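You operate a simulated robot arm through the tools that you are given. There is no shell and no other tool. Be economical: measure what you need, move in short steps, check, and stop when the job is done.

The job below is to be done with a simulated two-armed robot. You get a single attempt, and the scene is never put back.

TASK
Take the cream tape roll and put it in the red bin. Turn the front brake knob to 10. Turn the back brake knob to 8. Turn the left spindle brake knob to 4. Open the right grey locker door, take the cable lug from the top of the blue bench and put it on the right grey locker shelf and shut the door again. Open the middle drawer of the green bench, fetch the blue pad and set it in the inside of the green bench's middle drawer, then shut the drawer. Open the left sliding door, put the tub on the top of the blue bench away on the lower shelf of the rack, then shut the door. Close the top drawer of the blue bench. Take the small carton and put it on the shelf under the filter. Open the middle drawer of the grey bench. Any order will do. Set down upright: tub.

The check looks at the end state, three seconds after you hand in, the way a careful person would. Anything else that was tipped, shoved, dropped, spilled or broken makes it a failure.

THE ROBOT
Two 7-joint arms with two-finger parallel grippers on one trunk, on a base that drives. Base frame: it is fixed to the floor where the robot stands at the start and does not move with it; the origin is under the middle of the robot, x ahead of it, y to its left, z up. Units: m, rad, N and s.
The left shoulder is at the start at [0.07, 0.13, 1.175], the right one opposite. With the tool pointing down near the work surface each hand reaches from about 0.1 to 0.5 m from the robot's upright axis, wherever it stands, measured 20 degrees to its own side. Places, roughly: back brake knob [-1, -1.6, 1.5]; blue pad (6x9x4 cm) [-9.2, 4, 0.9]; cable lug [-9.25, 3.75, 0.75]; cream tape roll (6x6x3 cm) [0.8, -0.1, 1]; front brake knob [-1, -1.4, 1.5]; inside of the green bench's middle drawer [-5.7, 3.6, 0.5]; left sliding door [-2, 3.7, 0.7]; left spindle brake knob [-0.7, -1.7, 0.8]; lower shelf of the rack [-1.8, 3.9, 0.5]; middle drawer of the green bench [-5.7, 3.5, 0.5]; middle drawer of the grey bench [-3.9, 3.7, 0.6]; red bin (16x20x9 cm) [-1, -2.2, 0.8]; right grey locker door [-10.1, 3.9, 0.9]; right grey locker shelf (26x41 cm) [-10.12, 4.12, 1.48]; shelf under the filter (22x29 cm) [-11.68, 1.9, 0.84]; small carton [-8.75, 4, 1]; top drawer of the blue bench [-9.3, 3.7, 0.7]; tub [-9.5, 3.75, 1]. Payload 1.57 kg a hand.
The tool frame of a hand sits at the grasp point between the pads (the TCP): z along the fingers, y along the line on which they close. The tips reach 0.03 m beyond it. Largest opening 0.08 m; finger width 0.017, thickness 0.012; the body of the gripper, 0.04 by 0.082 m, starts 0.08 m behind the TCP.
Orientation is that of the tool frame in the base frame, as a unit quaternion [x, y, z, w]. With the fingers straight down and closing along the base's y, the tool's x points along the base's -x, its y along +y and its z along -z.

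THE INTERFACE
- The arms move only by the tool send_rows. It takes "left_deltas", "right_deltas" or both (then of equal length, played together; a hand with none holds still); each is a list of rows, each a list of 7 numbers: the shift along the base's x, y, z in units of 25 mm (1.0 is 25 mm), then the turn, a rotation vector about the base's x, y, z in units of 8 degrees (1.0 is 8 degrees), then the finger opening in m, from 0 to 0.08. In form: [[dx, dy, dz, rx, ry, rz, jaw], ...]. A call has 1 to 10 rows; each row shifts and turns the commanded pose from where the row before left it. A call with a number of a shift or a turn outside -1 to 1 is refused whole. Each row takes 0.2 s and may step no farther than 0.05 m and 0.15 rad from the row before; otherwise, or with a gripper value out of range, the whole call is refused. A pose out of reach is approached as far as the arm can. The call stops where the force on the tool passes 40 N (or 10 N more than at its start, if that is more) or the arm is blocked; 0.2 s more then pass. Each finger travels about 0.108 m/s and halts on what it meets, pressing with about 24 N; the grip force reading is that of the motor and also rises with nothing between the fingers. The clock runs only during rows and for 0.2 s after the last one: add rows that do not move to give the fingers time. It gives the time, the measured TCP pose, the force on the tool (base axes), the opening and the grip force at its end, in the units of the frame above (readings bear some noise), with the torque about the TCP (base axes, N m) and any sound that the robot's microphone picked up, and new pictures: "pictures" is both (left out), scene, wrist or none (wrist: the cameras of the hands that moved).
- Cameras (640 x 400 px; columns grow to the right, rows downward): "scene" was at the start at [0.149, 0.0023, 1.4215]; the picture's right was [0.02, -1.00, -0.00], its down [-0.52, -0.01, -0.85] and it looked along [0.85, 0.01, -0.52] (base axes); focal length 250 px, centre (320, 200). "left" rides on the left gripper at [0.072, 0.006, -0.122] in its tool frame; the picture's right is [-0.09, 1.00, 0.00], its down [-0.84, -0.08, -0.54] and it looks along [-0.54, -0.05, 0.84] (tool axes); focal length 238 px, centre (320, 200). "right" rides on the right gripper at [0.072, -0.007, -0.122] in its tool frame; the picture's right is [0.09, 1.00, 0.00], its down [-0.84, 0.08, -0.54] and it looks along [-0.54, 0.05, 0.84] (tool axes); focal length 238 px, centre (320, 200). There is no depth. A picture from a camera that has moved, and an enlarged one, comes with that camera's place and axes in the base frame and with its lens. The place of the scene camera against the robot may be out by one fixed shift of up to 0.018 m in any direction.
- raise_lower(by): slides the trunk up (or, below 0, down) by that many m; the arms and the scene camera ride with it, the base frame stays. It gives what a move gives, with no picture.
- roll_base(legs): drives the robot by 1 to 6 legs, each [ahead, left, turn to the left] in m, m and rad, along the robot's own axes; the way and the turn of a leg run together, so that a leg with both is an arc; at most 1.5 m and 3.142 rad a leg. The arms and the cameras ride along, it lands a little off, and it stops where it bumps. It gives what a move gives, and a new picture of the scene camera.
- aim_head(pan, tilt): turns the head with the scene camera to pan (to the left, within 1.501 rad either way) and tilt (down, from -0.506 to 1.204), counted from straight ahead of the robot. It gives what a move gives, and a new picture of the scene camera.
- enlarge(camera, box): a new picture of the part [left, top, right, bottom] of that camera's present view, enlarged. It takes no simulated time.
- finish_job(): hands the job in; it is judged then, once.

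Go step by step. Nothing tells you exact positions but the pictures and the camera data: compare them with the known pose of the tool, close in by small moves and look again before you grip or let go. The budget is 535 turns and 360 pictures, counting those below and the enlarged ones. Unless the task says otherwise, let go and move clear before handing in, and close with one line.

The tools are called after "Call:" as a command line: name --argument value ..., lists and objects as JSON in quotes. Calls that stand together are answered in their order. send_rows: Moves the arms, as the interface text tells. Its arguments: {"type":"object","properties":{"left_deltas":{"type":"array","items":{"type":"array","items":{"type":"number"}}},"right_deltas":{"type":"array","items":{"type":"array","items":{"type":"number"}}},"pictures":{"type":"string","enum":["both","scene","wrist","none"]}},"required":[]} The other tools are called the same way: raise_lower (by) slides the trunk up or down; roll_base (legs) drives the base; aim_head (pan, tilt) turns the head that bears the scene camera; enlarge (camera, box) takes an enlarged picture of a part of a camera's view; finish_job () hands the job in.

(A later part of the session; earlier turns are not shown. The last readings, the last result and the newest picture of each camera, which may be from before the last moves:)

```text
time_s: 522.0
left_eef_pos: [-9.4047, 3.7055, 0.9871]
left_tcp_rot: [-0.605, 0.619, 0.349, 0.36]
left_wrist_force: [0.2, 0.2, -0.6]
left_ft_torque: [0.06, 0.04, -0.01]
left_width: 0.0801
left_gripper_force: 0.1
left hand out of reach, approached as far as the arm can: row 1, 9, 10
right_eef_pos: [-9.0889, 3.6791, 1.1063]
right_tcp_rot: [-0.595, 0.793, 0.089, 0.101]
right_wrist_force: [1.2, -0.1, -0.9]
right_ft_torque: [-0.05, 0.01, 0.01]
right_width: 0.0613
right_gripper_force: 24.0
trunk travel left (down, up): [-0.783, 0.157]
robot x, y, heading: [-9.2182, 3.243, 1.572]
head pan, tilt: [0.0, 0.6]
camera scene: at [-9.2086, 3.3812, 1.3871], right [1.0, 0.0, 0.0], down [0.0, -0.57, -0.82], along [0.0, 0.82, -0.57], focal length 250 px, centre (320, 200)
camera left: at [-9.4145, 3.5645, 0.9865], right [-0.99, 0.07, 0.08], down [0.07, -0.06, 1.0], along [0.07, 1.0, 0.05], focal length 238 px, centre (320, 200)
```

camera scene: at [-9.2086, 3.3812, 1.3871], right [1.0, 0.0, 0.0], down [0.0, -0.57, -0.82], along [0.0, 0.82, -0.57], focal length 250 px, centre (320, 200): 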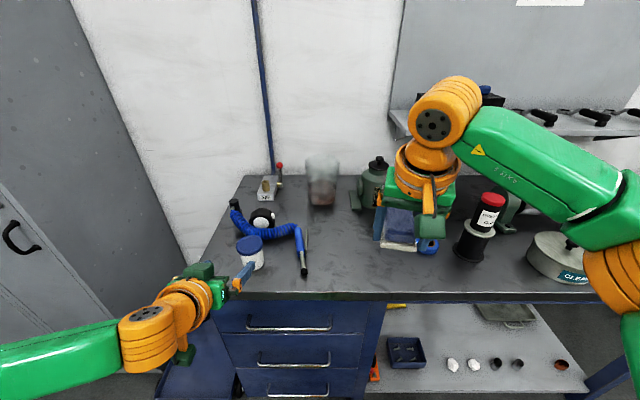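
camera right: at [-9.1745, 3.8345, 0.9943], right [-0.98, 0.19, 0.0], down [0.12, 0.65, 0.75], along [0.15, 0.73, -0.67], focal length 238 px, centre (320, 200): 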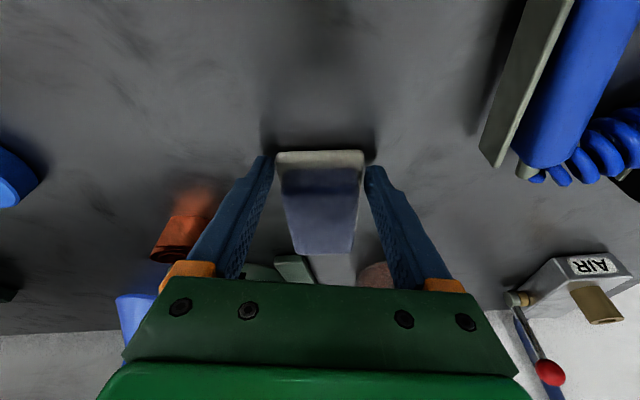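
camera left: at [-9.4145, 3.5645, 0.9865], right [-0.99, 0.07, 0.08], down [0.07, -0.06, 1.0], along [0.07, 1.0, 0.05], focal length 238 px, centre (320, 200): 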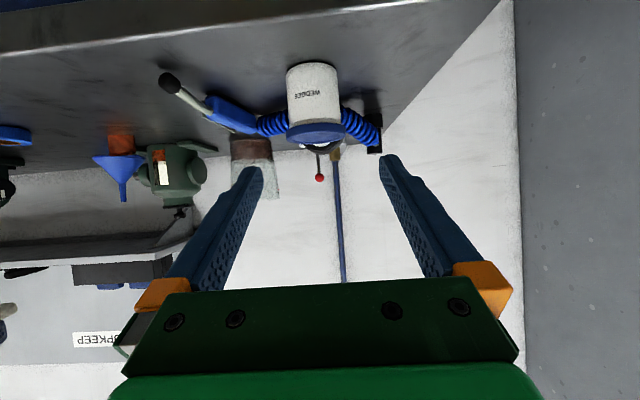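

The tub is centred at about (-9.397, 3.83), z 0.855–0.935. I lower the trunk to bring the hand level with it.

Call:
raise_lower --by -0.085

Call:
send_rows --left_deltas '[[0.1, 0.5, 0, 0, 0, 0, 0.08], [0.1, 0.5, 0, 0, 0, 0, 0.08]]' --pictures "wrist"

```text
time_s: 523.2
left_eef_pos: [-9.4059, 3.7073, 0.9022]
left_tcp_rot: [-0.605, 0.619, 0.35, 0.36]
left_wrist_force: [0.7, 0.2, 0.6]
left_ft_torque: [0.06, -0.03, 0.0]
left_width: 0.0803
left_gripper_force: 0.0
right_eef_pos: [-9.0883, 3.6792, 1.0209]
right_tcp_rot: [-0.594, 0.793, 0.089, 0.101]
right_wrist_force: [-0.4, -0.1, -0.8]
right_ft_torque: [-0.04, 0.02, 0.0]
right_width: 0.0611
right_gripper_force: 24.3
trunk travel left (down, up): [-0.698, 0.242]
robot x, y, heading: [-9.2182, 3.2425, 1.574]
head pan, tilt: [0.0, 0.6]
```

```text
time_s: 523.8
left_eef_pos: [-9.3992, 3.7318, 0.9024]
left_tcp_rot: [-0.605, 0.618, 0.35, 0.36]
left_wrist_force: [-0.9, 0.1, 0.3]
left_ft_torque: [-0.03, 0.04, -0.01]
left_width: 0.08
left_gripper_force: 0.1
right_eef_pos: [-9.0884, 3.6792, 1.0209]
right_tcp_rot: [-0.595, 0.793, 0.088, 0.1]
right_wrist_force: [0.9, 0.3, -1.4]
right_ft_torque: [-0.01, 0.0, 0.01]
right_width: 0.0611
right_gripper_force: 24.3
trunk travel left (down, up): [-0.698, 0.242]
robot x, y, heading: [-9.2179, 3.2452, 1.573]
head pan, tilt: [0.0, 0.6]
camera left: at [-9.4093, 3.5897, 0.9011], right [-0.99, 0.07, 0.08], down [0.07, -0.06, 1.0], along [0.07, 1.0, 0.05], focal length 238 px, centre (320, 200)
```

left: 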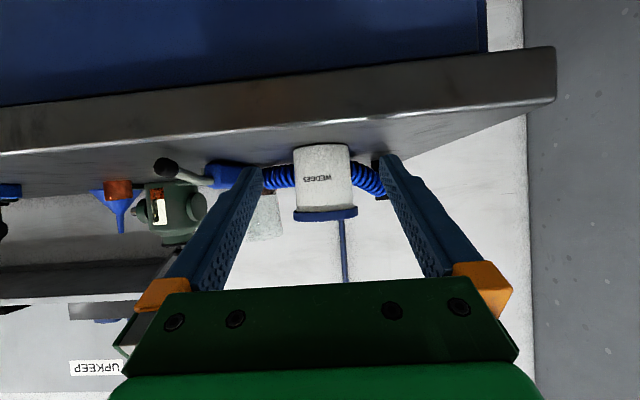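

Aligned; advancing around the tub and closing gently.

Call:
send_rows --left_deltas '[[0, 0.9, 0, 0, 0, 0, 0.08], [0, 0.9, 0, 0, 0, 0, 0.08], [0, 0.9, 0, 0, 0, 0, 0.08], [0, 0.8, 0, 0, 0, 0, 0.08], [0, 0, 0, 0, 0, 0, 0.065], [0, 0, 0, 0, 0, 0, 0.05], [0, 0, 0, 0, 0, 0, 0.045], [0, 0, 0, 0, 0, 0, 0.045]]' --pictures "wrist"

```text
time_s: 525.6
left_eef_pos: [-9.4011, 3.8189, 0.9013]
left_tcp_rot: [-0.605, 0.619, 0.349, 0.359]
left_wrist_force: [-0.4, 0.0, 0.9]
left_ft_torque: [-0.03, -0.01, -0.01]
left_width: 0.0554
left_gripper_force: 24.2
right_eef_pos: [-9.0887, 3.6788, 1.0217]
right_tcp_rot: [-0.594, 0.793, 0.089, 0.1]
right_wrist_force: [0.5, -0.4, -1.4]
right_ft_torque: [-0.04, 0.02, 0.0]
right_width: 0.0606
right_gripper_force: 24.0
trunk travel left (down, up): [-0.698, 0.242]
robot x, y, heading: [-9.2179, 3.2455, 1.574]
head pan, tilt: [0.0, 0.6]
camera left: at [-9.4107, 3.6767, 0.9008], right [-0.99, 0.07, 0.08], down [0.07, -0.06, 1.0], along [0.07, 1.0, 0.05], focal length 238 px, centre (320, 200)
```

left: 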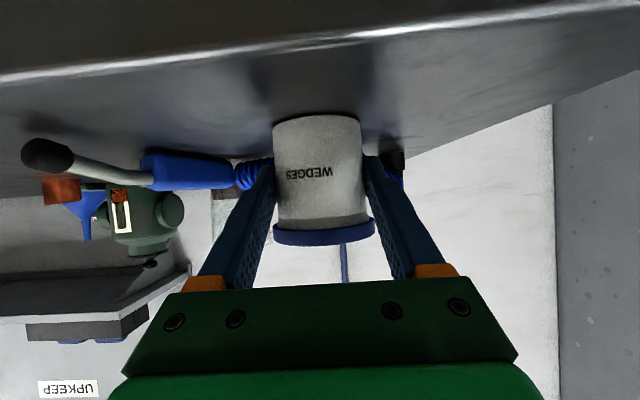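

Tub gripped. I lift with the trunk and back away.

Call:
raise_lower --by 0.12

Call:
roll_base --legs '[[-0.5, 0, 0]]'

Call:
aim_head --pan 0.1 --tilt 0.6

```text
time_s: 527.1
left_eef_pos: [-9.4018, 3.8189, 1.0209]
left_tcp_rot: [-0.605, 0.619, 0.35, 0.359]
left_wrist_force: [0.1, -0.4, -0.5]
left_ft_torque: [0.0, 0.02, -0.02]
left_width: 0.0553
left_gripper_force: 23.8
right_eef_pos: [-9.0878, 3.6782, 1.1415]
right_tcp_rot: [-0.595, 0.792, 0.088, 0.1]
right_wrist_force: [0.5, -0.8, -1.5]
right_ft_torque: [-0.06, 0.01, -0.01]
right_width: 0.0606
right_gripper_force: 23.7
trunk travel left (down, up): [-0.818, 0.122]
robot x, y, heading: [-9.2166, 3.2399, 1.574]
head pan, tilt: [0.0, 0.6]
```

```text
time_s: 530.0
left_eef_pos: [-9.399, 3.3381, 1.0201]
left_tcp_rot: [-0.604, 0.62, 0.348, 0.36]
left_wrist_force: [-0.4, 0.7, -0.4]
left_ft_torque: [0.0, -0.02, 0.01]
left_width: 0.0554
left_gripper_force: 23.6
right_eef_pos: [-9.0866, 3.1966, 1.1412]
right_tcp_rot: [-0.594, 0.793, 0.087, 0.1]
right_wrist_force: [0.1, -0.1, -0.3]
right_ft_torque: [-0.01, 0.01, -0.02]
right_width: 0.0606
right_gripper_force: 24.9
trunk travel left (down, up): [-0.818, 0.122]
robot x, y, heading: [-9.2146, 2.7598, 1.575]
head pan, tilt: [0.0, 0.6]
camera scene: at [-9.2075, 2.8998, 1.4218], right [1.0, 0.0, 0.0], down [0.0, -0.57, -0.82], along [0.0, 0.82, -0.57], focal length 250 px, centre (320, 200)
```

scene: 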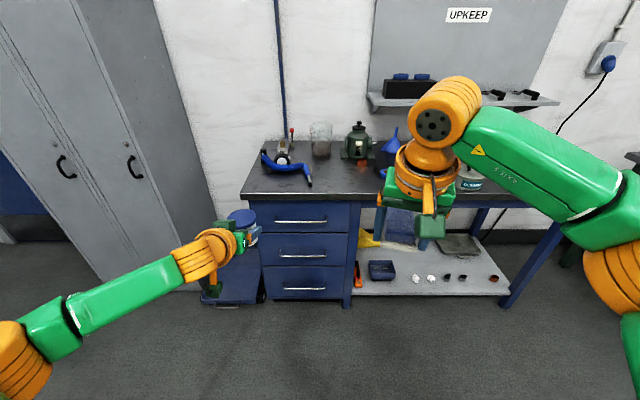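

```text
time_s: 530.6
left_eef_pos: [-9.3996, 3.3352, 1.0212]
left_tcp_rot: [-0.605, 0.619, 0.35, 0.36]
left_wrist_force: [-0.8, -0.6, -0.3]
left_ft_torque: [-0.03, 0.02, -0.02]
left_width: 0.0552
left_gripper_force: 23.9
right_eef_pos: [-9.0872, 3.196, 1.1407]
right_tcp_rot: [-0.594, 0.793, 0.088, 0.1]
right_wrist_force: [0.2, -0.5, -0.4]
right_ft_torque: [-0.02, 0.0, 0.0]
right_width: 0.0606
right_gripper_force: 24.1
trunk travel left (down, up): [-0.818, 0.122]
robot x, y, heading: [-9.2176, 2.7613, 1.566]
head pan, tilt: [0.099, 0.6]
camera scene: at [-9.2163, 2.8978, 1.422], right [0.99, 0.1, 0.0], down [0.06, -0.56, -0.82], along [-0.08, 0.82, -0.57], focal length 250 px, centre (320, 200)
```

scene: 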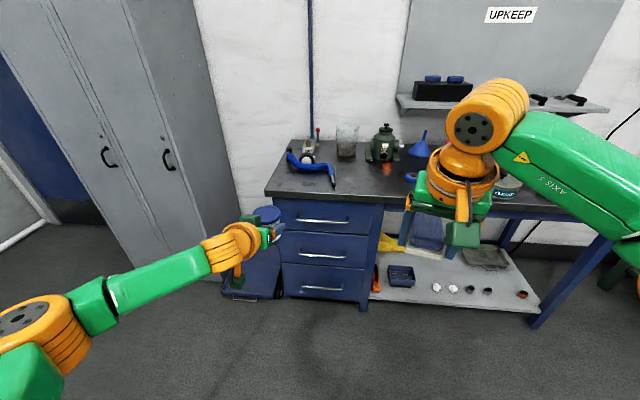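

Both objects are held. Driving east to the green bench with the open drawer.

Call:
roll_base --legs '[[-0.5, 0, 0], [0, -1.45, 0], [0, -1.45, 0], [0, -0.5, 0]]'

Call:
roll_base --legs '[[0, 0, 1.0]]'

Call:
aim_head --pan -0.9 --tilt 0.6

```text
time_s: 549.9
left_eef_pos: [-5.9687, 2.8682, 1.0206]
left_tcp_rot: [0.614, -0.61, -0.354, -0.355]
left_wrist_force: [-0.8, 0.2, -1.2]
left_ft_torque: [-0.04, 0.01, 0.02]
left_width: 0.0544
left_gripper_force: 23.9
right_eef_pos: [-5.6524, 2.7363, 1.141]
right_tcp_rot: [-0.604, 0.786, 0.088, 0.101]
right_wrist_force: [1.0, 0.1, -1.0]
right_ft_torque: [-0.03, 0.01, -0.01]
right_width: 0.0597
right_gripper_force: 23.5
trunk travel left (down, up): [-0.818, 0.122]
robot x, y, heading: [-5.7669, 2.2955, 1.602]
head pan, tilt: [0.099, 0.6]
camera scene: at [-5.7743, 2.4347, 1.422], right [0.99, 0.13, 0.0], down [0.07, -0.56, -0.82], along [-0.1, 0.82, -0.57], focal length 250 px, centre (320, 200)
```

scene: 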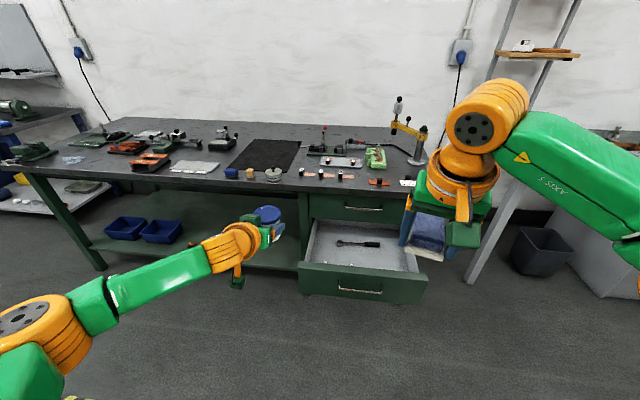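

```text
time_s: 552.8
left_eef_pos: [-6.3532, 2.4533, 1.0209]
left_tcp_rot: [0.827, -0.253, -0.479, -0.148]
left_wrist_force: [-0.7, 0.3, -0.9]
left_ft_torque: [0.01, -0.05, -0.02]
left_width: 0.0544
left_gripper_force: 23.7
right_eef_pos: [-6.0666, 2.6408, 1.1413]
right_tcp_rot: [0.902, -0.411, -0.126, -0.046]
right_wrist_force: [-0.4, -0.8, -0.8]
right_ft_torque: [-0.04, -0.04, 0.01]
right_width: 0.0595
right_gripper_force: 24.0
trunk travel left (down, up): [-0.818, 0.122]
robot x, y, heading: [-5.7694, 2.2949, 2.577]
head pan, tilt: [0.099, 0.6]
camera scene: at [-5.8814, 2.3639, 1.422], right [0.45, 0.89, 0.0], down [0.5, -0.26, -0.82], along [-0.74, 0.37, -0.57], focal length 250 px, centre (320, 200)
```

scene: 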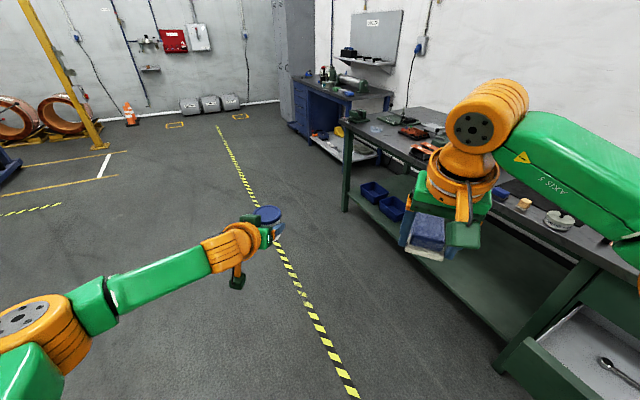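

```text
time_s: 554.1
left_eef_pos: [-6.3547, 2.4523, 1.0205]
left_tcp_rot: [0.827, -0.253, -0.479, -0.148]
left_wrist_force: [0.1, 0.2, -0.7]
left_ft_torque: [0.0, -0.03, -0.01]
left_width: 0.0544
left_gripper_force: 24.0
right_eef_pos: [-6.0671, 2.6405, 1.1403]
right_tcp_rot: [0.902, -0.41, -0.125, -0.046]
right_wrist_force: [0.4, 0.2, -1.2]
right_ft_torque: [-0.07, 0.0, -0.04]
right_width: 0.0592
right_gripper_force: 23.8
trunk travel left (down, up): [-0.818, 0.122]
robot x, y, heading: [-5.7702, 2.2941, 2.575]
head pan, tilt: [-0.901, 0.6]
camera scene: at [-5.8119, 2.4115, 1.4221], right [0.99, 0.1, 0.0], down [0.06, -0.56, -0.82], along [-0.09, 0.82, -0.57], focal length 250 px, centre (320, 200)
```

scene: 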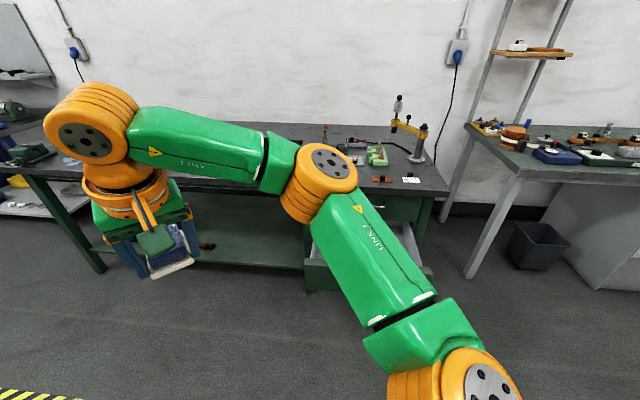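

The drawer is open with a wrench at its back; the front part is free. I position the base, lower the trunk and bring the pad over the drawer.

Call:
roll_base --legs '[[0.13, -0.335, 0]]'

Call:
raise_lower --by -0.3

Call:
send_rows --right_deltas '[[0.6, 0.3, 0, 0, 0, -0.6, 0.04], [0.8, 0.4, 0, 0, 0, -0.6, 0.04], [1, 0.6, 0, 0, 0, -0.6, 0.04], [1, 0.8, 0, 0, 0, -0.6, 0.04], [1, 0.8, 0, 0, 0, -0.6, 0.04], [1, 0.8, 0, 0, 0, -0.6, 0.04], [1, 0.8, 0, 0, 0, -0.6, 0.04], [1, 0.8, 0, 0, 0, -0.3, 0.04], [1, 0.8, 0, 0, 0, 0, 0.04], [1, 0.6, 0, 0, 0, 0, 0.04]]' --pictures "both"

```text
time_s: 556.4
left_eef_pos: [-6.2858, 2.8025, 1.0217]
left_tcp_rot: [0.828, -0.249, -0.481, -0.147]
left_wrist_force: [1.6, 0.5, -0.9]
left_ft_torque: [-0.02, -0.01, -0.04]
left_width: 0.0544
left_gripper_force: 23.6
right_eef_pos: [-5.9999, 2.9913, 1.1426]
right_tcp_rot: [0.903, -0.409, -0.125, -0.048]
right_wrist_force: [0.4, -0.3, -0.4]
right_ft_torque: [-0.01, -0.06, 0.01]
right_width: 0.0593
right_gripper_force: 24.1
trunk travel left (down, up): [-0.818, 0.122]
robot x, y, heading: [-5.6995, 2.6519, 2.574]
head pan, tilt: [-0.901, 0.6]
camera scene: at [-5.7426, 2.7629, 1.4222], right [0.99, 0.11, 0.0], down [0.06, -0.56, -0.83], along [-0.09, 0.82, -0.56], focal length 250 px, centre (320, 200)
```

scene: 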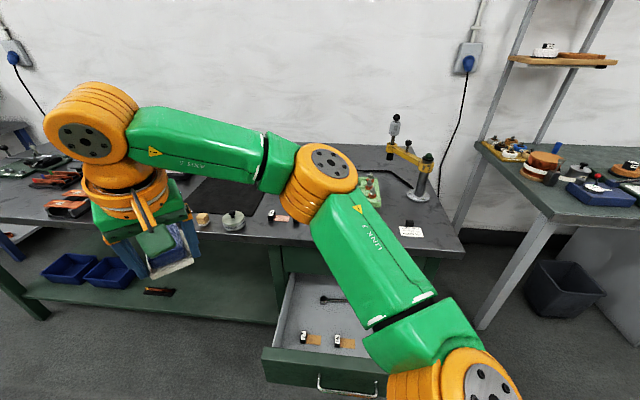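

```text
time_s: 559.4
left_eef_pos: [-6.2844, 2.804, 0.7211]
left_tcp_rot: [0.828, -0.25, -0.48, -0.146]
left_wrist_force: [-0.6, 0.4, -1.0]
left_ft_torque: [-0.01, 0.01, 0.01]
left_width: 0.0544
left_gripper_force: 23.4
right_eef_pos: [-5.9984, 2.9921, 0.8412]
right_tcp_rot: [0.903, -0.408, -0.126, -0.045]
right_wrist_force: [-0.4, -1.0, -0.7]
right_ft_torque: [-0.01, -0.01, -0.01]
right_width: 0.0596
right_gripper_force: 24.8
trunk travel left (down, up): [-0.518, 0.422]
robot x, y, heading: [-5.6969, 2.6506, 2.575]
head pan, tilt: [-0.901, 0.6]
```

```text
time_s: 561.6
left_eef_pos: [-6.283, 2.8033, 0.721]
left_tcp_rot: [0.828, -0.25, -0.481, -0.145]
left_wrist_force: [-0.9, 0.7, -0.9]
left_ft_torque: [0.02, -0.01, 0.02]
left_width: 0.054
left_gripper_force: 24.4
right_eef_pos: [-5.7644, 3.1608, 0.8425]
right_tcp_rot: [0.733, -0.667, -0.105, -0.082]
right_wrist_force: [-0.6, -0.2, -1.5]
right_ft_torque: [-0.05, -0.02, -0.04]
right_width: 0.0596
right_gripper_force: 24.0
trunk travel left (down, up): [-0.518, 0.422]
robot x, y, heading: [-5.6995, 2.6488, 2.577]
head pan, tilt: [-0.901, 0.6]
camera scene: at [-5.7411, 2.7653, 1.1221], right [0.99, 0.11, 0.0], down [0.06, -0.56, -0.82], along [-0.09, 0.82, -0.57], focal length 250 px, centre (320, 200)
camera right: at [-5.7451, 3.0599, 0.9406], right [-0.98, -0.18, 0.0], down [-0.13, 0.66, 0.75], along [-0.13, 0.73, -0.67], focal length 238 px, centre (320, 200)
```

scene: 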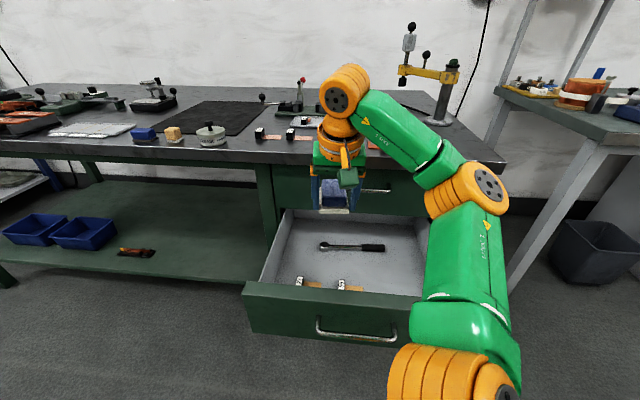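
right: 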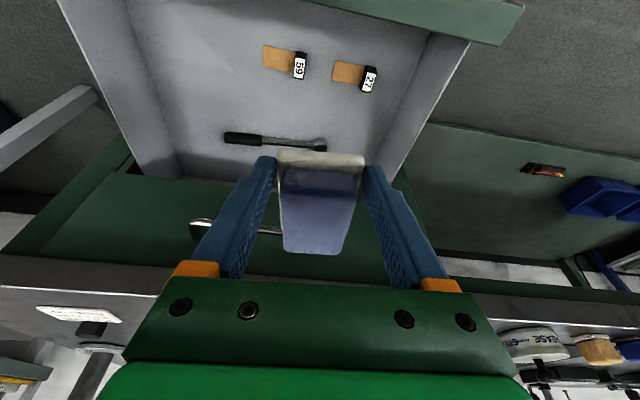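

Inside the drawer there are two lugs at the front left and a wrench; the free spot is at about x=-5.59, y≈3.25. I move the pad above it.

Call:
send_rows --right_deltas '[[0.9, 0.3, 0, 0, 0, 0, 0.04], [0.9, 0.4, 0, 0, 0, 0, 0.04], [0.9, 0.4, 0, 0, 0, 0, 0.04], [0.9, 0.4, 0, 0, 0, 0, 0.04], [0.9, 0.4, -0.5, 0, 0, 0, 0.04], [0.9, 0.4, -0.5, 0, 0, 0, 0.04], [0.9, 0.4, -0.5, 0, 0, 0, 0.04], [0.7, 0.4, -0.5, 0, 0, 0, 0.04]]' --pictures "both"

```text
time_s: 563.4
left_eef_pos: [-6.2842, 2.8013, 0.7213]
left_tcp_rot: [0.828, -0.25, -0.48, -0.148]
left_wrist_force: [-0.3, -0.1, -0.4]
left_ft_torque: [0.02, -0.04, 0.0]
left_width: 0.0543
left_gripper_force: 23.8
right_eef_pos: [-5.601, 3.2493, 0.7921]
right_tcp_rot: [0.733, -0.667, -0.105, -0.084]
right_wrist_force: [-2.4, -6.8, 3.5]
right_ft_torque: [0.08, 0.2, 0.35]
right_width: 0.0595
right_gripper_force: 24.0
right hand out of reach, approached as far as the arm can: row 3, 4, 5
trunk travel left (down, up): [-0.518, 0.422]
robot x, y, heading: [-5.697, 2.6486, 2.577]
head pan, tilt: [-0.901, 0.6]
camera scene: at [-5.7421, 2.7615, 1.1226], right [0.99, 0.11, 0.0], down [0.06, -0.56, -0.83], along [-0.09, 0.82, -0.56], focal length 250 px, centre (320, 200)
camera right: at [-5.5817, 3.1493, 0.8912], right [-0.98, -0.18, -0.01], down [-0.13, 0.65, 0.75], along [-0.13, 0.73, -0.66], focal length 238 px, centre (320, 200)
```

scene: 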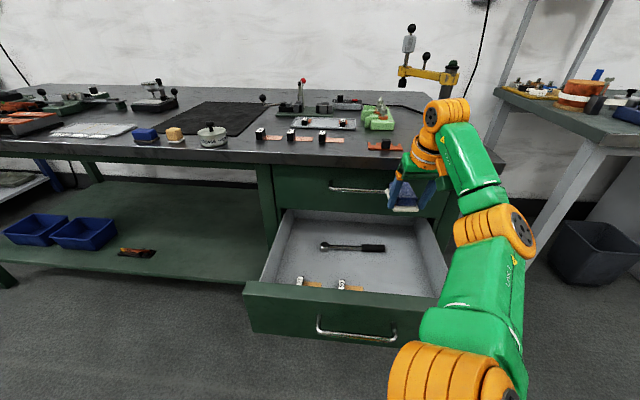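
right: 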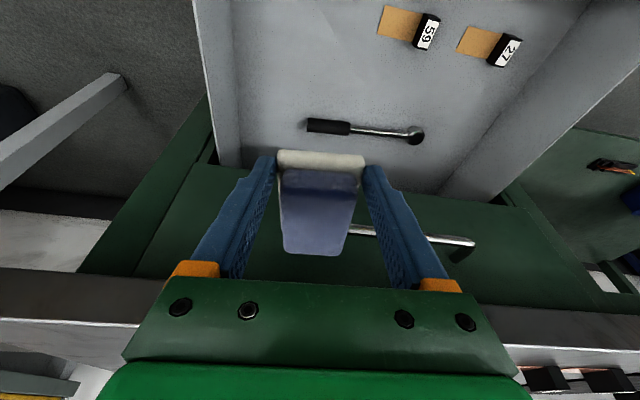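

A light contact, likely with the top drawer's handle. I move back 3 cm before lowering.

Call:
send_rows --right_deltas '[[0.2, -0.7, 0, 0, 0, 0, 0.04], [0.2, -0.7, 0, 0, 0, 0, 0.04], [0, 0, -0.3, 0, 0, 0, 0.04]]' --pictures "wrist"

Call:
enlarge --camera "scene" --box '[240, 80, 540, 350]'

```text
time_s: 564.2
left_eef_pos: [-6.2846, 2.8024, 0.7215]
left_tcp_rot: [0.828, -0.25, -0.48, -0.145]
left_wrist_force: [0.4, 0.0, -0.1]
left_ft_torque: [-0.03, 0.0, 0.01]
left_width: 0.0542
left_gripper_force: 24.4
right_eef_pos: [-5.5912, 3.2173, 0.7829]
right_tcp_rot: [0.732, -0.668, -0.106, -0.082]
right_wrist_force: [0.5, -1.2, -1.0]
right_ft_torque: [-0.06, 0.01, 0.02]
right_width: 0.0597
right_gripper_force: 24.3
trunk travel left (down, up): [-0.518, 0.422]
robot x, y, heading: [-5.6962, 2.6472, 2.58]
head pan, tilt: [-0.901, 0.6]
camera right: at [-5.5724, 3.1168, 0.8809], right [-0.98, -0.18, 0.0], down [-0.13, 0.65, 0.75], along [-0.13, 0.73, -0.67], focal length 238 px, centre (320, 200)
```

right: 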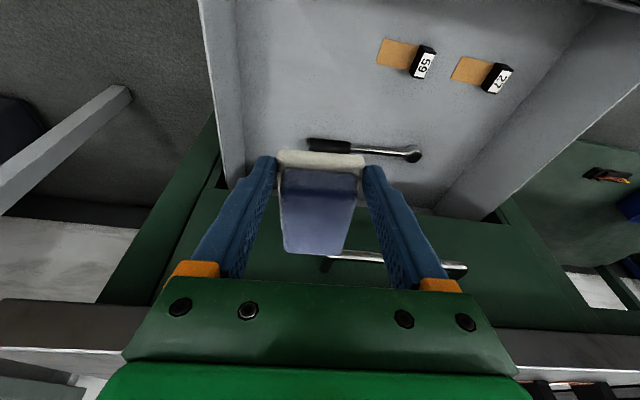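

```text
1.48 times, centred on (390, 215) of scene
camera zoom: at [-5.7418, 2.7656, 1.122], right [0.99, 0.11, 0.0], down [0.06, -0.56, -0.82], along [-0.09, 0.82, -0.57], focal length 370 px, centre (216, 178)
```

zoom: 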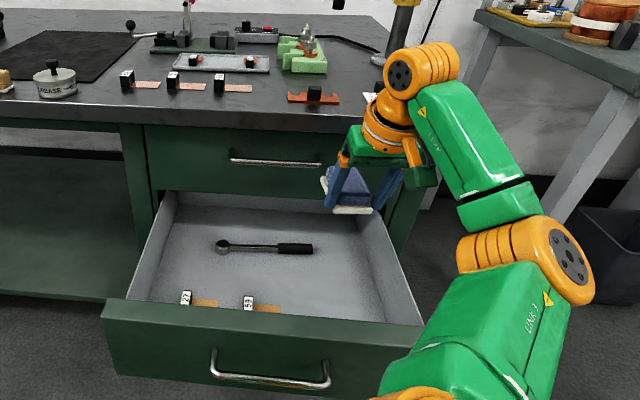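

Call:
send_rows --right_deltas '[[0, 0, -1, 0, 0, 0, 0.04], [0, 0, -1, 0, 0, 0, 0.04], [0, 0, -1, 0, 0, 0, 0.04], [0, 0, -1, 0, 0, 0, 0.04], [0, 0.6, -0.5, 0, 0, 0, 0.04], [0, 0, -0.8, 0, 0, 0, 0.04], [0, 0, -0.8, 0, 0, 0, 0.04]]' --pictures "wrist"

```text
time_s: 565.8
left_eef_pos: [-6.2843, 2.8048, 0.7214]
left_tcp_rot: [0.828, -0.25, -0.48, -0.146]
left_wrist_force: [-0.8, -0.7, -1.0]
left_ft_torque: [0.0, -0.03, 0.01]
left_width: 0.0544
left_gripper_force: 23.9
right_eef_pos: [-5.5912, 3.233, 0.6294]
right_tcp_rot: [0.732, -0.668, -0.105, -0.082]
right_wrist_force: [0.0, 0.1, -0.9]
right_ft_torque: [-0.07, -0.01, 0.0]
right_width: 0.0593
right_gripper_force: 23.8
trunk travel left (down, up): [-0.518, 0.422]
robot x, y, heading: [-5.6962, 2.6468, 2.582]
head pan, tilt: [-0.901, 0.6]
camera right: at [-5.5723, 3.1321, 0.7283], right [-0.98, -0.18, 0.0], down [-0.13, 0.66, 0.75], along [-0.13, 0.73, -0.67], focal length 238 px, centre (320, 200)
```

right: 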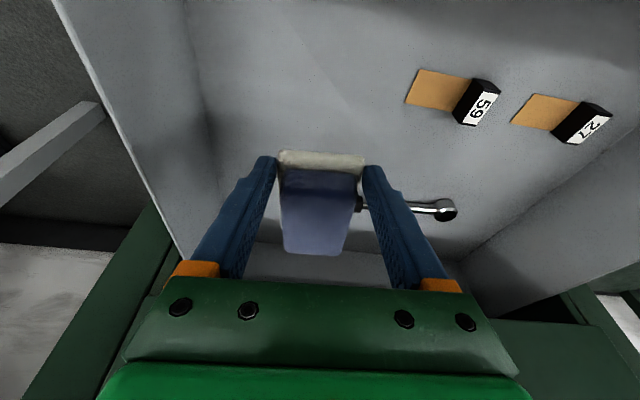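

Call:
send_rows --right_deltas '[[0, -0.2, -0.8, 0, 0, 0, 0.04], [0, 0, -0.6, 0, 0, 0, 0.04], [0, 0, -0.4, 0, 0, 0, 0.04]]' --pictures "wrist"

```text
time_s: 566.6
left_eef_pos: [-6.2854, 2.8038, 0.7203]
left_tcp_rot: [0.828, -0.251, -0.48, -0.147]
left_wrist_force: [0.8, -1.1, -1.0]
left_ft_torque: [0.01, -0.02, -0.02]
left_width: 0.0543
left_gripper_force: 23.8
right_eef_pos: [-5.5921, 3.2274, 0.585]
right_tcp_rot: [0.732, -0.668, -0.105, -0.082]
right_wrist_force: [-0.4, 0.0, -1.3]
right_ft_torque: [-0.03, -0.01, 0.01]
right_width: 0.0591
right_gripper_force: 23.5
trunk travel left (down, up): [-0.518, 0.422]
robot x, y, heading: [-5.7006, 2.6495, 2.577]
head pan, tilt: [-0.901, 0.6]
camera right: at [-5.5731, 3.1274, 0.6827], right [-0.98, -0.18, 0.0], down [-0.13, 0.65, 0.75], along [-0.13, 0.73, -0.67], focal length 238 px, centre (320, 200)
```

right: 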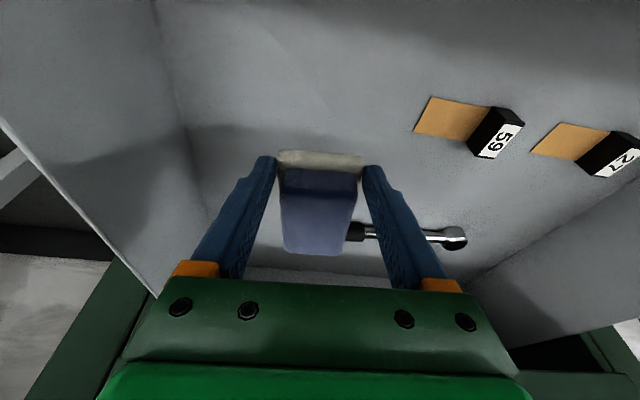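

Call:
send_rows --right_deltas '[[0, 0, -0.35, 0, 0, 0, 0.04], [0, 0, -0.3, 0, 0, 0, 0.04], [0, 0, -0.3, 0, 0, 0, 0.04], [0, 0, -0.25, 0, 0, 0, 0.04]]' --pictures "none"

```text
time_s: 567.6
left_eef_pos: [-6.2834, 2.8037, 0.7215]
left_tcp_rot: [0.828, -0.252, -0.479, -0.147]
left_wrist_force: [0.0, -0.1, -0.5]
left_ft_torque: [0.01, 0.01, -0.02]
left_width: 0.0541
left_gripper_force: 24.4
right_eef_pos: [-5.5918, 3.2274, 0.554]
right_tcp_rot: [0.732, -0.668, -0.105, -0.081]
right_wrist_force: [0.3, -0.9, -1.2]
right_ft_torque: [-0.03, -0.02, 0.0]
right_width: 0.0593
right_gripper_force: 24.0
trunk travel left (down, up): [-0.518, 0.422]
robot x, y, heading: [-5.6979, 2.6493, 2.574]
head pan, tilt: [-0.901, 0.6]
```

Call:
send_rows --right_deltas '[[0, 0, -0.25, 0, 0, 0, 0.04], [0, 0, -0.25, 0, 0, 0, 0.04], [0, 0, -0.2, 0, 0, 0, 0.04]]' --pictures "wrist"

```text
time_s: 568.4
left_eef_pos: [-6.2837, 2.803, 0.7218]
left_tcp_rot: [0.828, -0.251, -0.479, -0.146]
left_wrist_force: [0.4, 0.5, -1.5]
left_ft_torque: [-0.02, 0.01, 0.0]
left_width: 0.054
left_gripper_force: 23.9
right_eef_pos: [-5.5913, 3.2273, 0.5385]
right_tcp_rot: [0.732, -0.668, -0.104, -0.083]
right_wrist_force: [0.7, 0.5, -1.6]
right_ft_torque: [-0.05, 0.0, 0.0]
right_width: 0.0593
right_gripper_force: 23.8
trunk travel left (down, up): [-0.518, 0.422]
robot x, y, heading: [-5.698, 2.6506, 2.579]
head pan, tilt: [-0.901, 0.6]
camera right: at [-5.5723, 3.1275, 0.6358], right [-0.98, -0.18, -0.01], down [-0.13, 0.65, 0.75], along [-0.13, 0.73, -0.67], focal length 238 px, centre (320, 200)
```

right: 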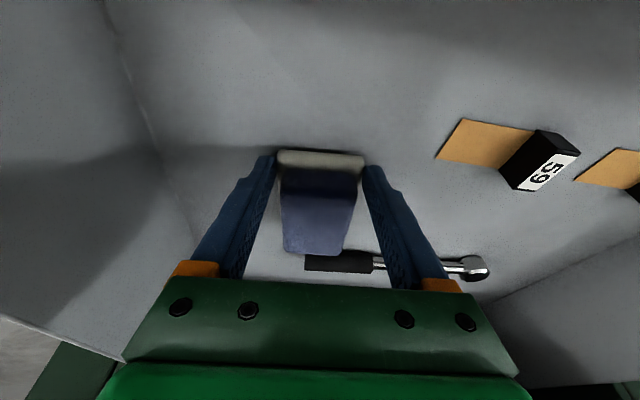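

Call:
send_rows --right_deltas '[[0, 0, -0.2, 0, 0, 0, 0.04], [0, 0, -0.2, 0, 0, 0, 0.04], [0, 0, -0.2, 0, 0, 0, 0.04], [0, 0, -0.2, 0, 0, 0, 0.04]]' --pictures "wrist"

```text
time_s: 569.5
left_eef_pos: [-6.2849, 2.7989, 0.7215]
left_tcp_rot: [0.827, -0.248, -0.481, -0.15]
left_wrist_force: [0.5, -0.6, -0.9]
left_ft_torque: [0.0, -0.01, 0.03]
left_width: 0.0542
left_gripper_force: 23.6
right_eef_pos: [-5.5931, 3.229, 0.5271]
right_tcp_rot: [0.731, -0.667, -0.112, -0.09]
right_wrist_force: [0.9, 0.8, 35.4]
right_ft_torque: [-2.23, -0.38, 0.08]
right_width: 0.0592
right_gripper_force: 24.5
trunk travel left (down, up): [-0.518, 0.422]
robot x, y, heading: [-5.702, 2.6536, 2.583]
head pan, tilt: [-0.901, 0.6]
stopped in row 4 (right hand): the force on the tool passed its limit at 46 N (the readings are from after the stop); the commanded pose is now the measured one
camera right: at [-5.573, 3.1261, 0.6231], right [-0.98, -0.18, -0.01], down [-0.12, 0.64, 0.76], along [-0.13, 0.75, -0.65], focal length 238 px, centre (320, 200)
```

right: 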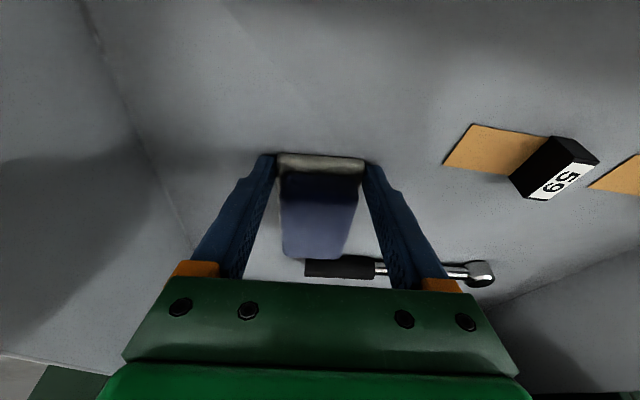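

Contact with the drawer floor. Release and lift straight out.

Call:
send_rows --right_deltas '[[0, 0, 0.1, 0, 0, 0, 0.04], [0, 0, 0, 0, 0, 0, 0.07], [0, 0, 0, 0, 0, 0, 0.08], [0, 0, 0.6, 0, 0, 0, 0.08], [0, 0, 1, 0, 0, 0, 0.08], [0, 0, 1, 0, 0, 0, 0.08], [0, 0, 1, 0, 0, 0, 0.08], [0, 0, 1, 0, 0, 0, 0.08], [0, 0, 1, 0, 0, 0, 0.08], [0, 0, 1, 0, 0, 0, 0.08]]' --pictures "wrist"

```text
time_s: 571.6
left_eef_pos: [-6.2854, 2.8027, 0.7211]
left_tcp_rot: [0.828, -0.25, -0.48, -0.147]
left_wrist_force: [0.6, -0.5, -0.8]
left_ft_torque: [0.0, -0.01, 0.0]
left_width: 0.0542
left_gripper_force: 23.8
right_eef_pos: [-5.5911, 3.231, 0.69]
right_tcp_rot: [0.732, -0.667, -0.108, -0.084]
right_wrist_force: [0.0, 0.3, 0.3]
right_ft_torque: [-0.01, -0.04, 0.02]
right_width: 0.0801
right_gripper_force: 0.0
trunk travel left (down, up): [-0.518, 0.422]
robot x, y, heading: [-5.7006, 2.6509, 2.573]
head pan, tilt: [-0.901, 0.6]
camera right: at [-5.5709, 3.1293, 0.7869], right [-0.98, -0.18, 0.0], down [-0.12, 0.65, 0.75], along [-0.13, 0.74, -0.66], focal length 238 px, centre (320, 200)
```

right: 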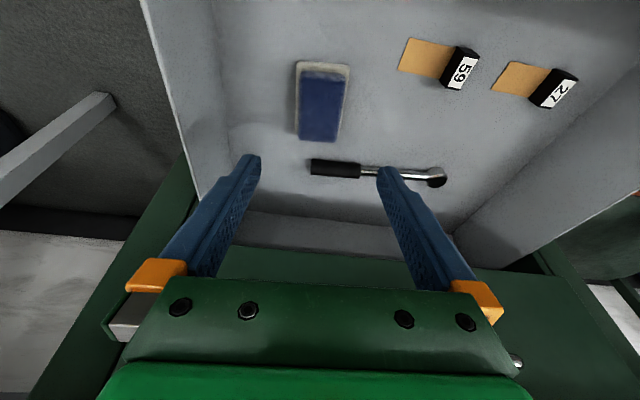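

The pad lies flat in the drawer. I lift clear, back the base away, and level the right hand to push the drawer shut.

Call:
send_rows --right_deltas '[[0, -0.2, 1, 0, 0, 0, 0.08], [0, -0.3, 1, 0, 0, 0, 0.08], [0, -0.3, 1, 0, 0, 0, 0.08], [0, -0.3, 1, 0, 0, 0, 0.05], [0, -0.3, 1, 0, 0, 0, 0]]' --pictures "none"

Call:
roll_base --legs '[[-0.24, 0.38, 0]]'

Call:
send_rows --right_deltas '[[-0.3, 0.3, 0, 0.99, 0.09, 0, 0], [-0.3, 0.3, 0, 0.99, 0.09, 0, 0], [-0.3, 0.3, 0, 0.99, 0.09, 0, 0], [-0.3, 0.3, 0, 0.99, 0.09, 0, 0], [-0.3, 0.3, 0, 0.99, 0.09, 0, 0], [-0.3, 0.3, 0, 0.99, 0.09, 0, 0], [-0.3, 0.3, 0, 0.99, 0.09, 0, 0], [-0.3, 0.3, 0, 0.99, 0.09, 0, 0], [-0.3, 0.3, 0, 0.99, 0.09, 0, 0], [-0.3, 0.3, 0, 0.3, 0, -0.5, 0]]' --pictures "none"

Call:
raise_lower --by -0.22

Call:
aim_head --pan -0.9 --tilt 0.3

```text
time_s: 572.9
left_eef_pos: [-6.2839, 2.8025, 0.7219]
left_tcp_rot: [0.828, -0.251, -0.48, -0.147]
left_wrist_force: [0.1, 0.7, -0.8]
left_ft_torque: [-0.01, 0.03, 0.0]
left_width: 0.0542
left_gripper_force: 23.6
right_eef_pos: [-5.5899, 3.1939, 0.813]
right_tcp_rot: [0.731, -0.668, -0.107, -0.085]
right_wrist_force: [-0.4, -0.6, 0.8]
right_ft_torque: [0.03, 0.0, -0.03]
right_width: 0.0002
right_gripper_force: 19.4
trunk travel left (down, up): [-0.518, 0.422]
robot x, y, heading: [-5.7011, 2.6512, 2.578]
head pan, tilt: [-0.901, 0.6]
```

```text
time_s: 575.6
left_eef_pos: [-6.2792, 2.3552, 0.722]
left_tcp_rot: [0.828, -0.25, -0.48, -0.146]
left_wrist_force: [-0.3, -0.1, -0.2]
left_ft_torque: [0.02, 0.02, 0.01]
left_width: 0.0542
left_gripper_force: 24.2
right_eef_pos: [-5.5851, 2.7451, 0.8134]
right_tcp_rot: [0.732, -0.667, -0.108, -0.085]
right_wrist_force: [-1.6, -0.1, 0.4]
right_ft_torque: [0.03, 0.0, 0.03]
right_width: 0.0
right_gripper_force: 21.0
trunk travel left (down, up): [-0.518, 0.422]
robot x, y, heading: [-5.6955, 2.2001, 2.586]
head pan, tilt: [-0.901, 0.6]
camera scene: at [-5.7368, 2.3162, 1.1221], right [0.99, 0.11, 0.0], down [0.06, -0.56, -0.83], along [-0.09, 0.82, -0.56], focal length 250 px, centre (320, 200)
```

scene: 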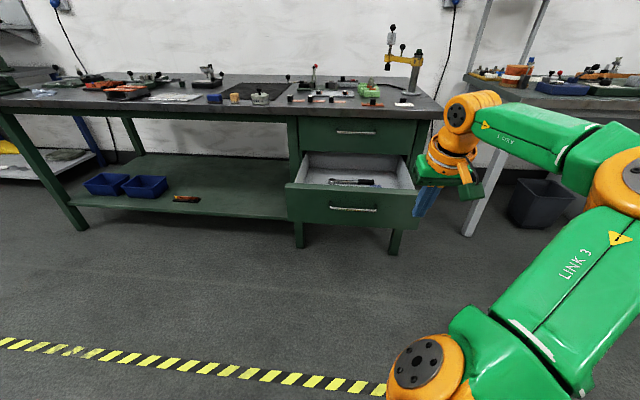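

```text
time_s: 577.8
left_eef_pos: [-6.279, 2.3554, 0.7216]
left_tcp_rot: [0.829, -0.25, -0.479, -0.146]
left_wrist_force: [0.5, -0.7, -0.6]
left_ft_torque: [-0.02, -0.05, -0.01]
left_width: 0.0543
left_gripper_force: 23.9
right_eef_pos: [-5.5953, 2.8069, 0.8298]
right_tcp_rot: [0.549, -0.535, -0.45, -0.458]
right_wrist_force: [0.0, 0.5, -0.5]
right_ft_torque: [-0.01, -0.04, -0.01]
right_width: 0.0
right_gripper_force: 21.2
right hand out of reach, approached as far as the arm can: row 8, 9, 10
trunk travel left (down, up): [-0.518, 0.422]
robot x, y, heading: [-5.6903, 2.2005, 2.581]
head pan, tilt: [-0.901, 0.6]
```

```text
time_s: 580.1
left_eef_pos: [-6.2799, 2.3549, 0.5012]
left_tcp_rot: [0.828, -0.251, -0.48, -0.146]
left_wrist_force: [-0.3, -0.2, -0.6]
left_ft_torque: [-0.02, -0.02, -0.01]
left_width: 0.0542
left_gripper_force: 23.8
right_eef_pos: [-5.5954, 2.8057, 0.6102]
right_tcp_rot: [0.548, -0.536, -0.451, -0.457]
right_wrist_force: [0.4, -0.3, 0.9]
right_ft_torque: [0.03, 0.0, 0.0]
right_width: 0.0002
right_gripper_force: 21.1
trunk travel left (down, up): [-0.298, 0.642]
robot x, y, heading: [-5.6961, 2.2004, 2.578]
head pan, tilt: [-0.901, 0.6]
```

```text
time_s: 580.9
left_eef_pos: [-6.2793, 2.3549, 0.5015]
left_tcp_rot: [0.828, -0.25, -0.48, -0.147]
left_wrist_force: [0.6, 0.0, -1.6]
left_ft_torque: [-0.02, 0.02, 0.03]
left_width: 0.0543
left_gripper_force: 24.5
right_eef_pos: [-5.5952, 2.8061, 0.6101]
right_tcp_rot: [0.549, -0.534, -0.452, -0.457]
right_wrist_force: [-0.4, -0.3, 0.2]
right_ft_torque: [0.02, 0.02, -0.01]
right_width: 0.0
right_gripper_force: 21.6
trunk travel left (down, up): [-0.298, 0.642]
robot x, y, heading: [-5.6937, 2.2003, 2.582]
head pan, tilt: [-0.901, 0.3]
camera scene: at [-5.7373, 2.3212, 0.9295], right [0.99, 0.11, 0.0], down [0.03, -0.29, -0.95], along [-0.1, 0.95, -0.3], focal length 250 px, centre (320, 200)
```

scene: 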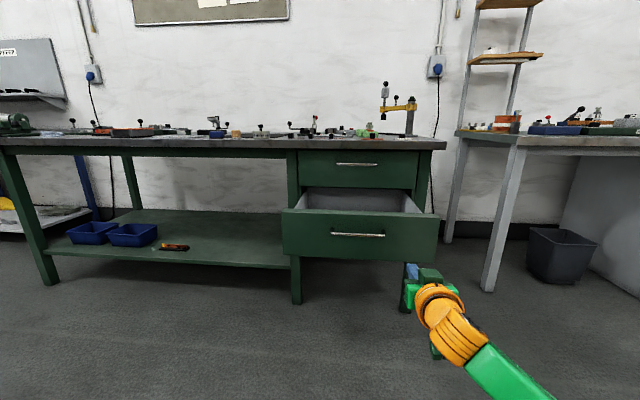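

Aligning the closed right hand with the drawer face above its handle (z≈0.645), then pushing in steps.

Call:
raise_lower --by 0.035

Call:
roll_base --legs '[[0.076, 0.048, 0], [0.112, -0.178, 0]]'

```text
time_s: 581.7
left_eef_pos: [-6.2798, 2.3554, 0.5357]
left_tcp_rot: [0.828, -0.25, -0.48, -0.146]
left_wrist_force: [0.6, 0.0, -0.9]
left_ft_torque: [0.01, 0.03, 0.01]
left_width: 0.0542
left_gripper_force: 24.0
right_eef_pos: [-5.5942, 2.8073, 0.6459]
right_tcp_rot: [0.549, -0.535, -0.452, -0.457]
right_wrist_force: [0.2, 0.3, -0.3]
right_ft_torque: [0.0, 0.01, 0.01]
right_width: 0.0003
right_gripper_force: 20.8
trunk travel left (down, up): [-0.333, 0.607]
robot x, y, heading: [-5.6955, 2.2017, 2.579]
head pan, tilt: [-0.901, 0.3]
```

```text
time_s: 584.0
left_eef_pos: [-6.3714, 2.5627, 0.5364]
left_tcp_rot: [0.828, -0.25, -0.48, -0.146]
left_wrist_force: [1.0, -0.6, -0.3]
left_ft_torque: [-0.01, -0.03, 0.03]
left_width: 0.0544
left_gripper_force: 23.6
right_eef_pos: [-5.6877, 3.0137, 0.6458]
right_tcp_rot: [0.55, -0.535, -0.451, -0.456]
right_wrist_force: [-0.6, 0.4, 0.3]
right_ft_torque: [-0.01, 0.01, 0.0]
right_width: 0.0
right_gripper_force: 21.3
trunk travel left (down, up): [-0.333, 0.607]
robot x, y, heading: [-5.7848, 2.4115, 2.582]
head pan, tilt: [-0.901, 0.3]
camera scene: at [-5.829, 2.5298, 0.9645], right [0.99, 0.11, 0.0], down [0.03, -0.29, -0.96], along [-0.1, 0.95, -0.3], focal length 250 px, centre (320, 200)
```

scene: 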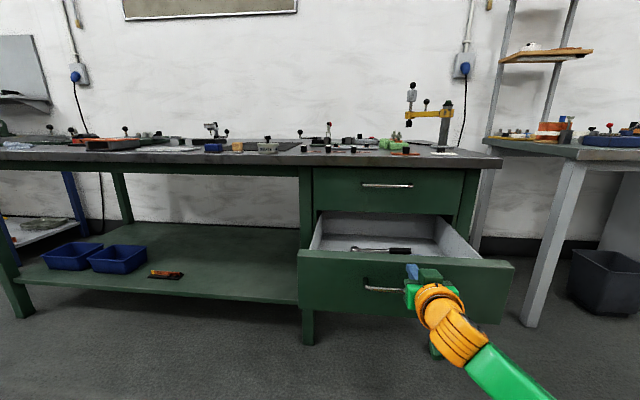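

Call:
roll_base --legs '[[0.064, -0.102, 0], [0.053, -0.085, 0]]'

Call:
roll_base --legs '[[0.032, -0.051, 0]]'

```text
time_s: 586.0
left_eef_pos: [-6.3698, 2.7819, 0.5357]
left_tcp_rot: [0.828, -0.251, -0.48, -0.146]
left_wrist_force: [-0.3, 0.5, -0.7]
left_ft_torque: [-0.03, -0.02, 0.03]
left_width: 0.0544
left_gripper_force: 23.9
right_eef_pos: [-5.6868, 3.2347, 0.6461]
right_tcp_rot: [0.549, -0.535, -0.452, -0.456]
right_wrist_force: [0.6, -0.3, -0.5]
right_ft_torque: [0.01, 0.01, 0.02]
right_width: 0.0
right_gripper_force: 21.5
trunk travel left (down, up): [-0.333, 0.607]
robot x, y, heading: [-5.7864, 2.6253, 2.579]
head pan, tilt: [-0.901, 0.3]
camera scene: at [-5.8283, 2.7498, 0.9645], right [0.99, 0.11, 0.0], down [0.03, -0.29, -0.96], along [-0.1, 0.95, -0.3], focal length 250 px, centre (320, 200)
```

scene: 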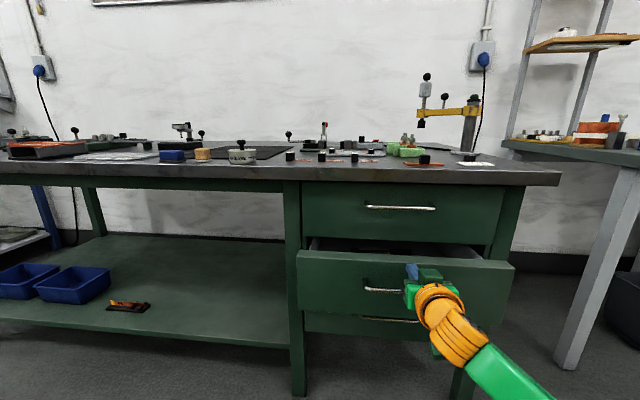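

```text
time_s: 587.0
left_eef_pos: [-6.3705, 2.8418, 0.5359]
left_tcp_rot: [0.828, -0.25, -0.48, -0.146]
left_wrist_force: [-0.3, -0.6, -1.0]
left_ft_torque: [0.01, -0.01, 0.01]
left_width: 0.0545
left_gripper_force: 23.8
right_eef_pos: [-5.6869, 3.2957, 0.646]
right_tcp_rot: [0.549, -0.535, -0.451, -0.456]
right_wrist_force: [0.1, 1.1, 0.0]
right_ft_torque: [0.03, -0.01, -0.01]
right_width: 0.0
right_gripper_force: 21.6
trunk travel left (down, up): [-0.333, 0.607]
robot x, y, heading: [-5.7844, 2.6913, 2.58]
head pan, tilt: [-0.901, 0.3]
camera scene: at [-5.8286, 2.8103, 0.9645], right [0.99, 0.11, 0.0], down [0.03, -0.29, -0.96], along [-0.1, 0.95, -0.3], focal length 250 px, centre (320, 200)
```

scene: 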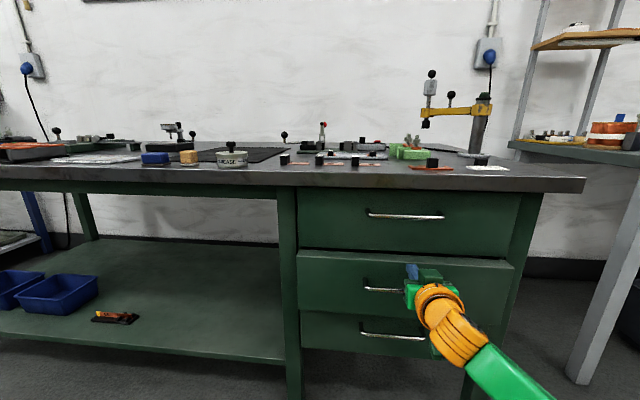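

Call:
roll_base --legs '[[0.016, -0.0254, 0]]'

Call:
roll_base --legs '[[0.013, -0.021, 0]]'

```text
time_s: 587.8
left_eef_pos: [-6.3706, 2.8729, 0.5363]
left_tcp_rot: [0.828, -0.25, -0.479, -0.146]
left_wrist_force: [0.3, 0.8, -0.5]
left_ft_torque: [0.01, -0.03, 0.0]
left_width: 0.0543
left_gripper_force: 24.6
right_eef_pos: [-5.6865, 3.326, 0.6457]
right_tcp_rot: [0.55, -0.535, -0.451, -0.456]
right_wrist_force: [0.0, -0.2, -0.6]
right_ft_torque: [0.02, -0.02, -0.01]
right_width: 0.0001
right_gripper_force: 21.3
trunk travel left (down, up): [-0.333, 0.607]
robot x, y, heading: [-5.7833, 2.7161, 2.581]
head pan, tilt: [-0.901, 0.3]
camera scene: at [-5.8285, 2.8404, 0.9645], right [0.99, 0.11, 0.0], down [0.03, -0.29, -0.96], along [-0.1, 0.95, -0.3], focal length 250 px, centre (320, 200)
```

scene: 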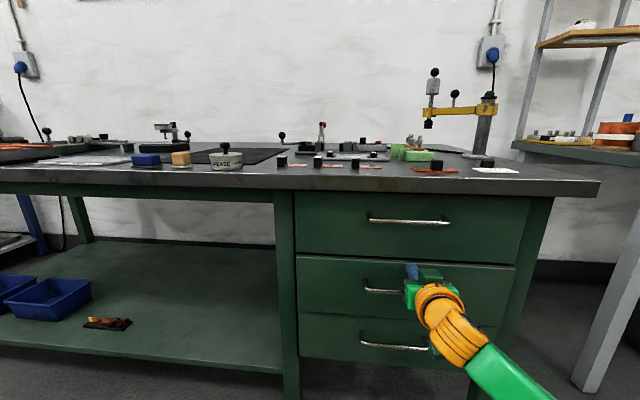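

```text
time_s: 588.7
left_eef_pos: [-6.3715, 2.8946, 0.537]
left_tcp_rot: [0.827, -0.25, -0.481, -0.148]
left_wrist_force: [-0.2, 0.5, -0.2]
left_ft_torque: [0.01, -0.01, -0.03]
left_width: 0.0541
left_gripper_force: 23.8
right_eef_pos: [-5.6868, 3.3427, 0.6476]
right_tcp_rot: [0.55, -0.534, -0.452, -0.457]
right_wrist_force: [-0.1, -13.1, 2.5]
right_ft_torque: [0.17, 0.15, -0.02]
right_width: 0.0001
right_gripper_force: 21.4
trunk travel left (down, up): [-0.333, 0.607]
robot x, y, heading: [-5.7849, 2.7417, 2.579]
head pan, tilt: [-0.901, 0.3]
stopped in leg 1: the force on the tool passed its limit at 94 N (the readings are from after the stop); the commanded pose is now the measured one
camera scene: at [-5.8282, 2.8575, 0.9651], right [0.99, 0.11, 0.0], down [0.03, -0.29, -0.96], along [-0.1, 0.95, -0.29], focal length 250 px, centre (320, 200)
```

scene: 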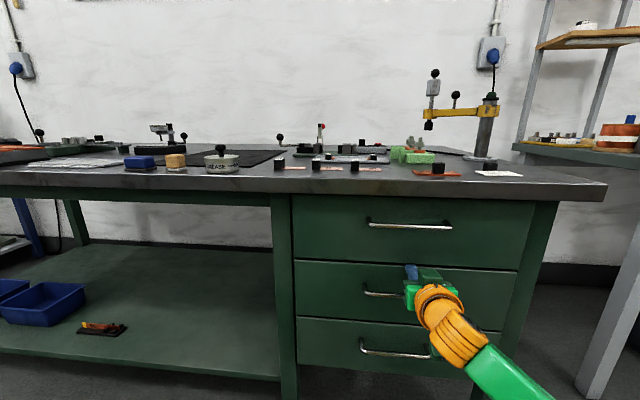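

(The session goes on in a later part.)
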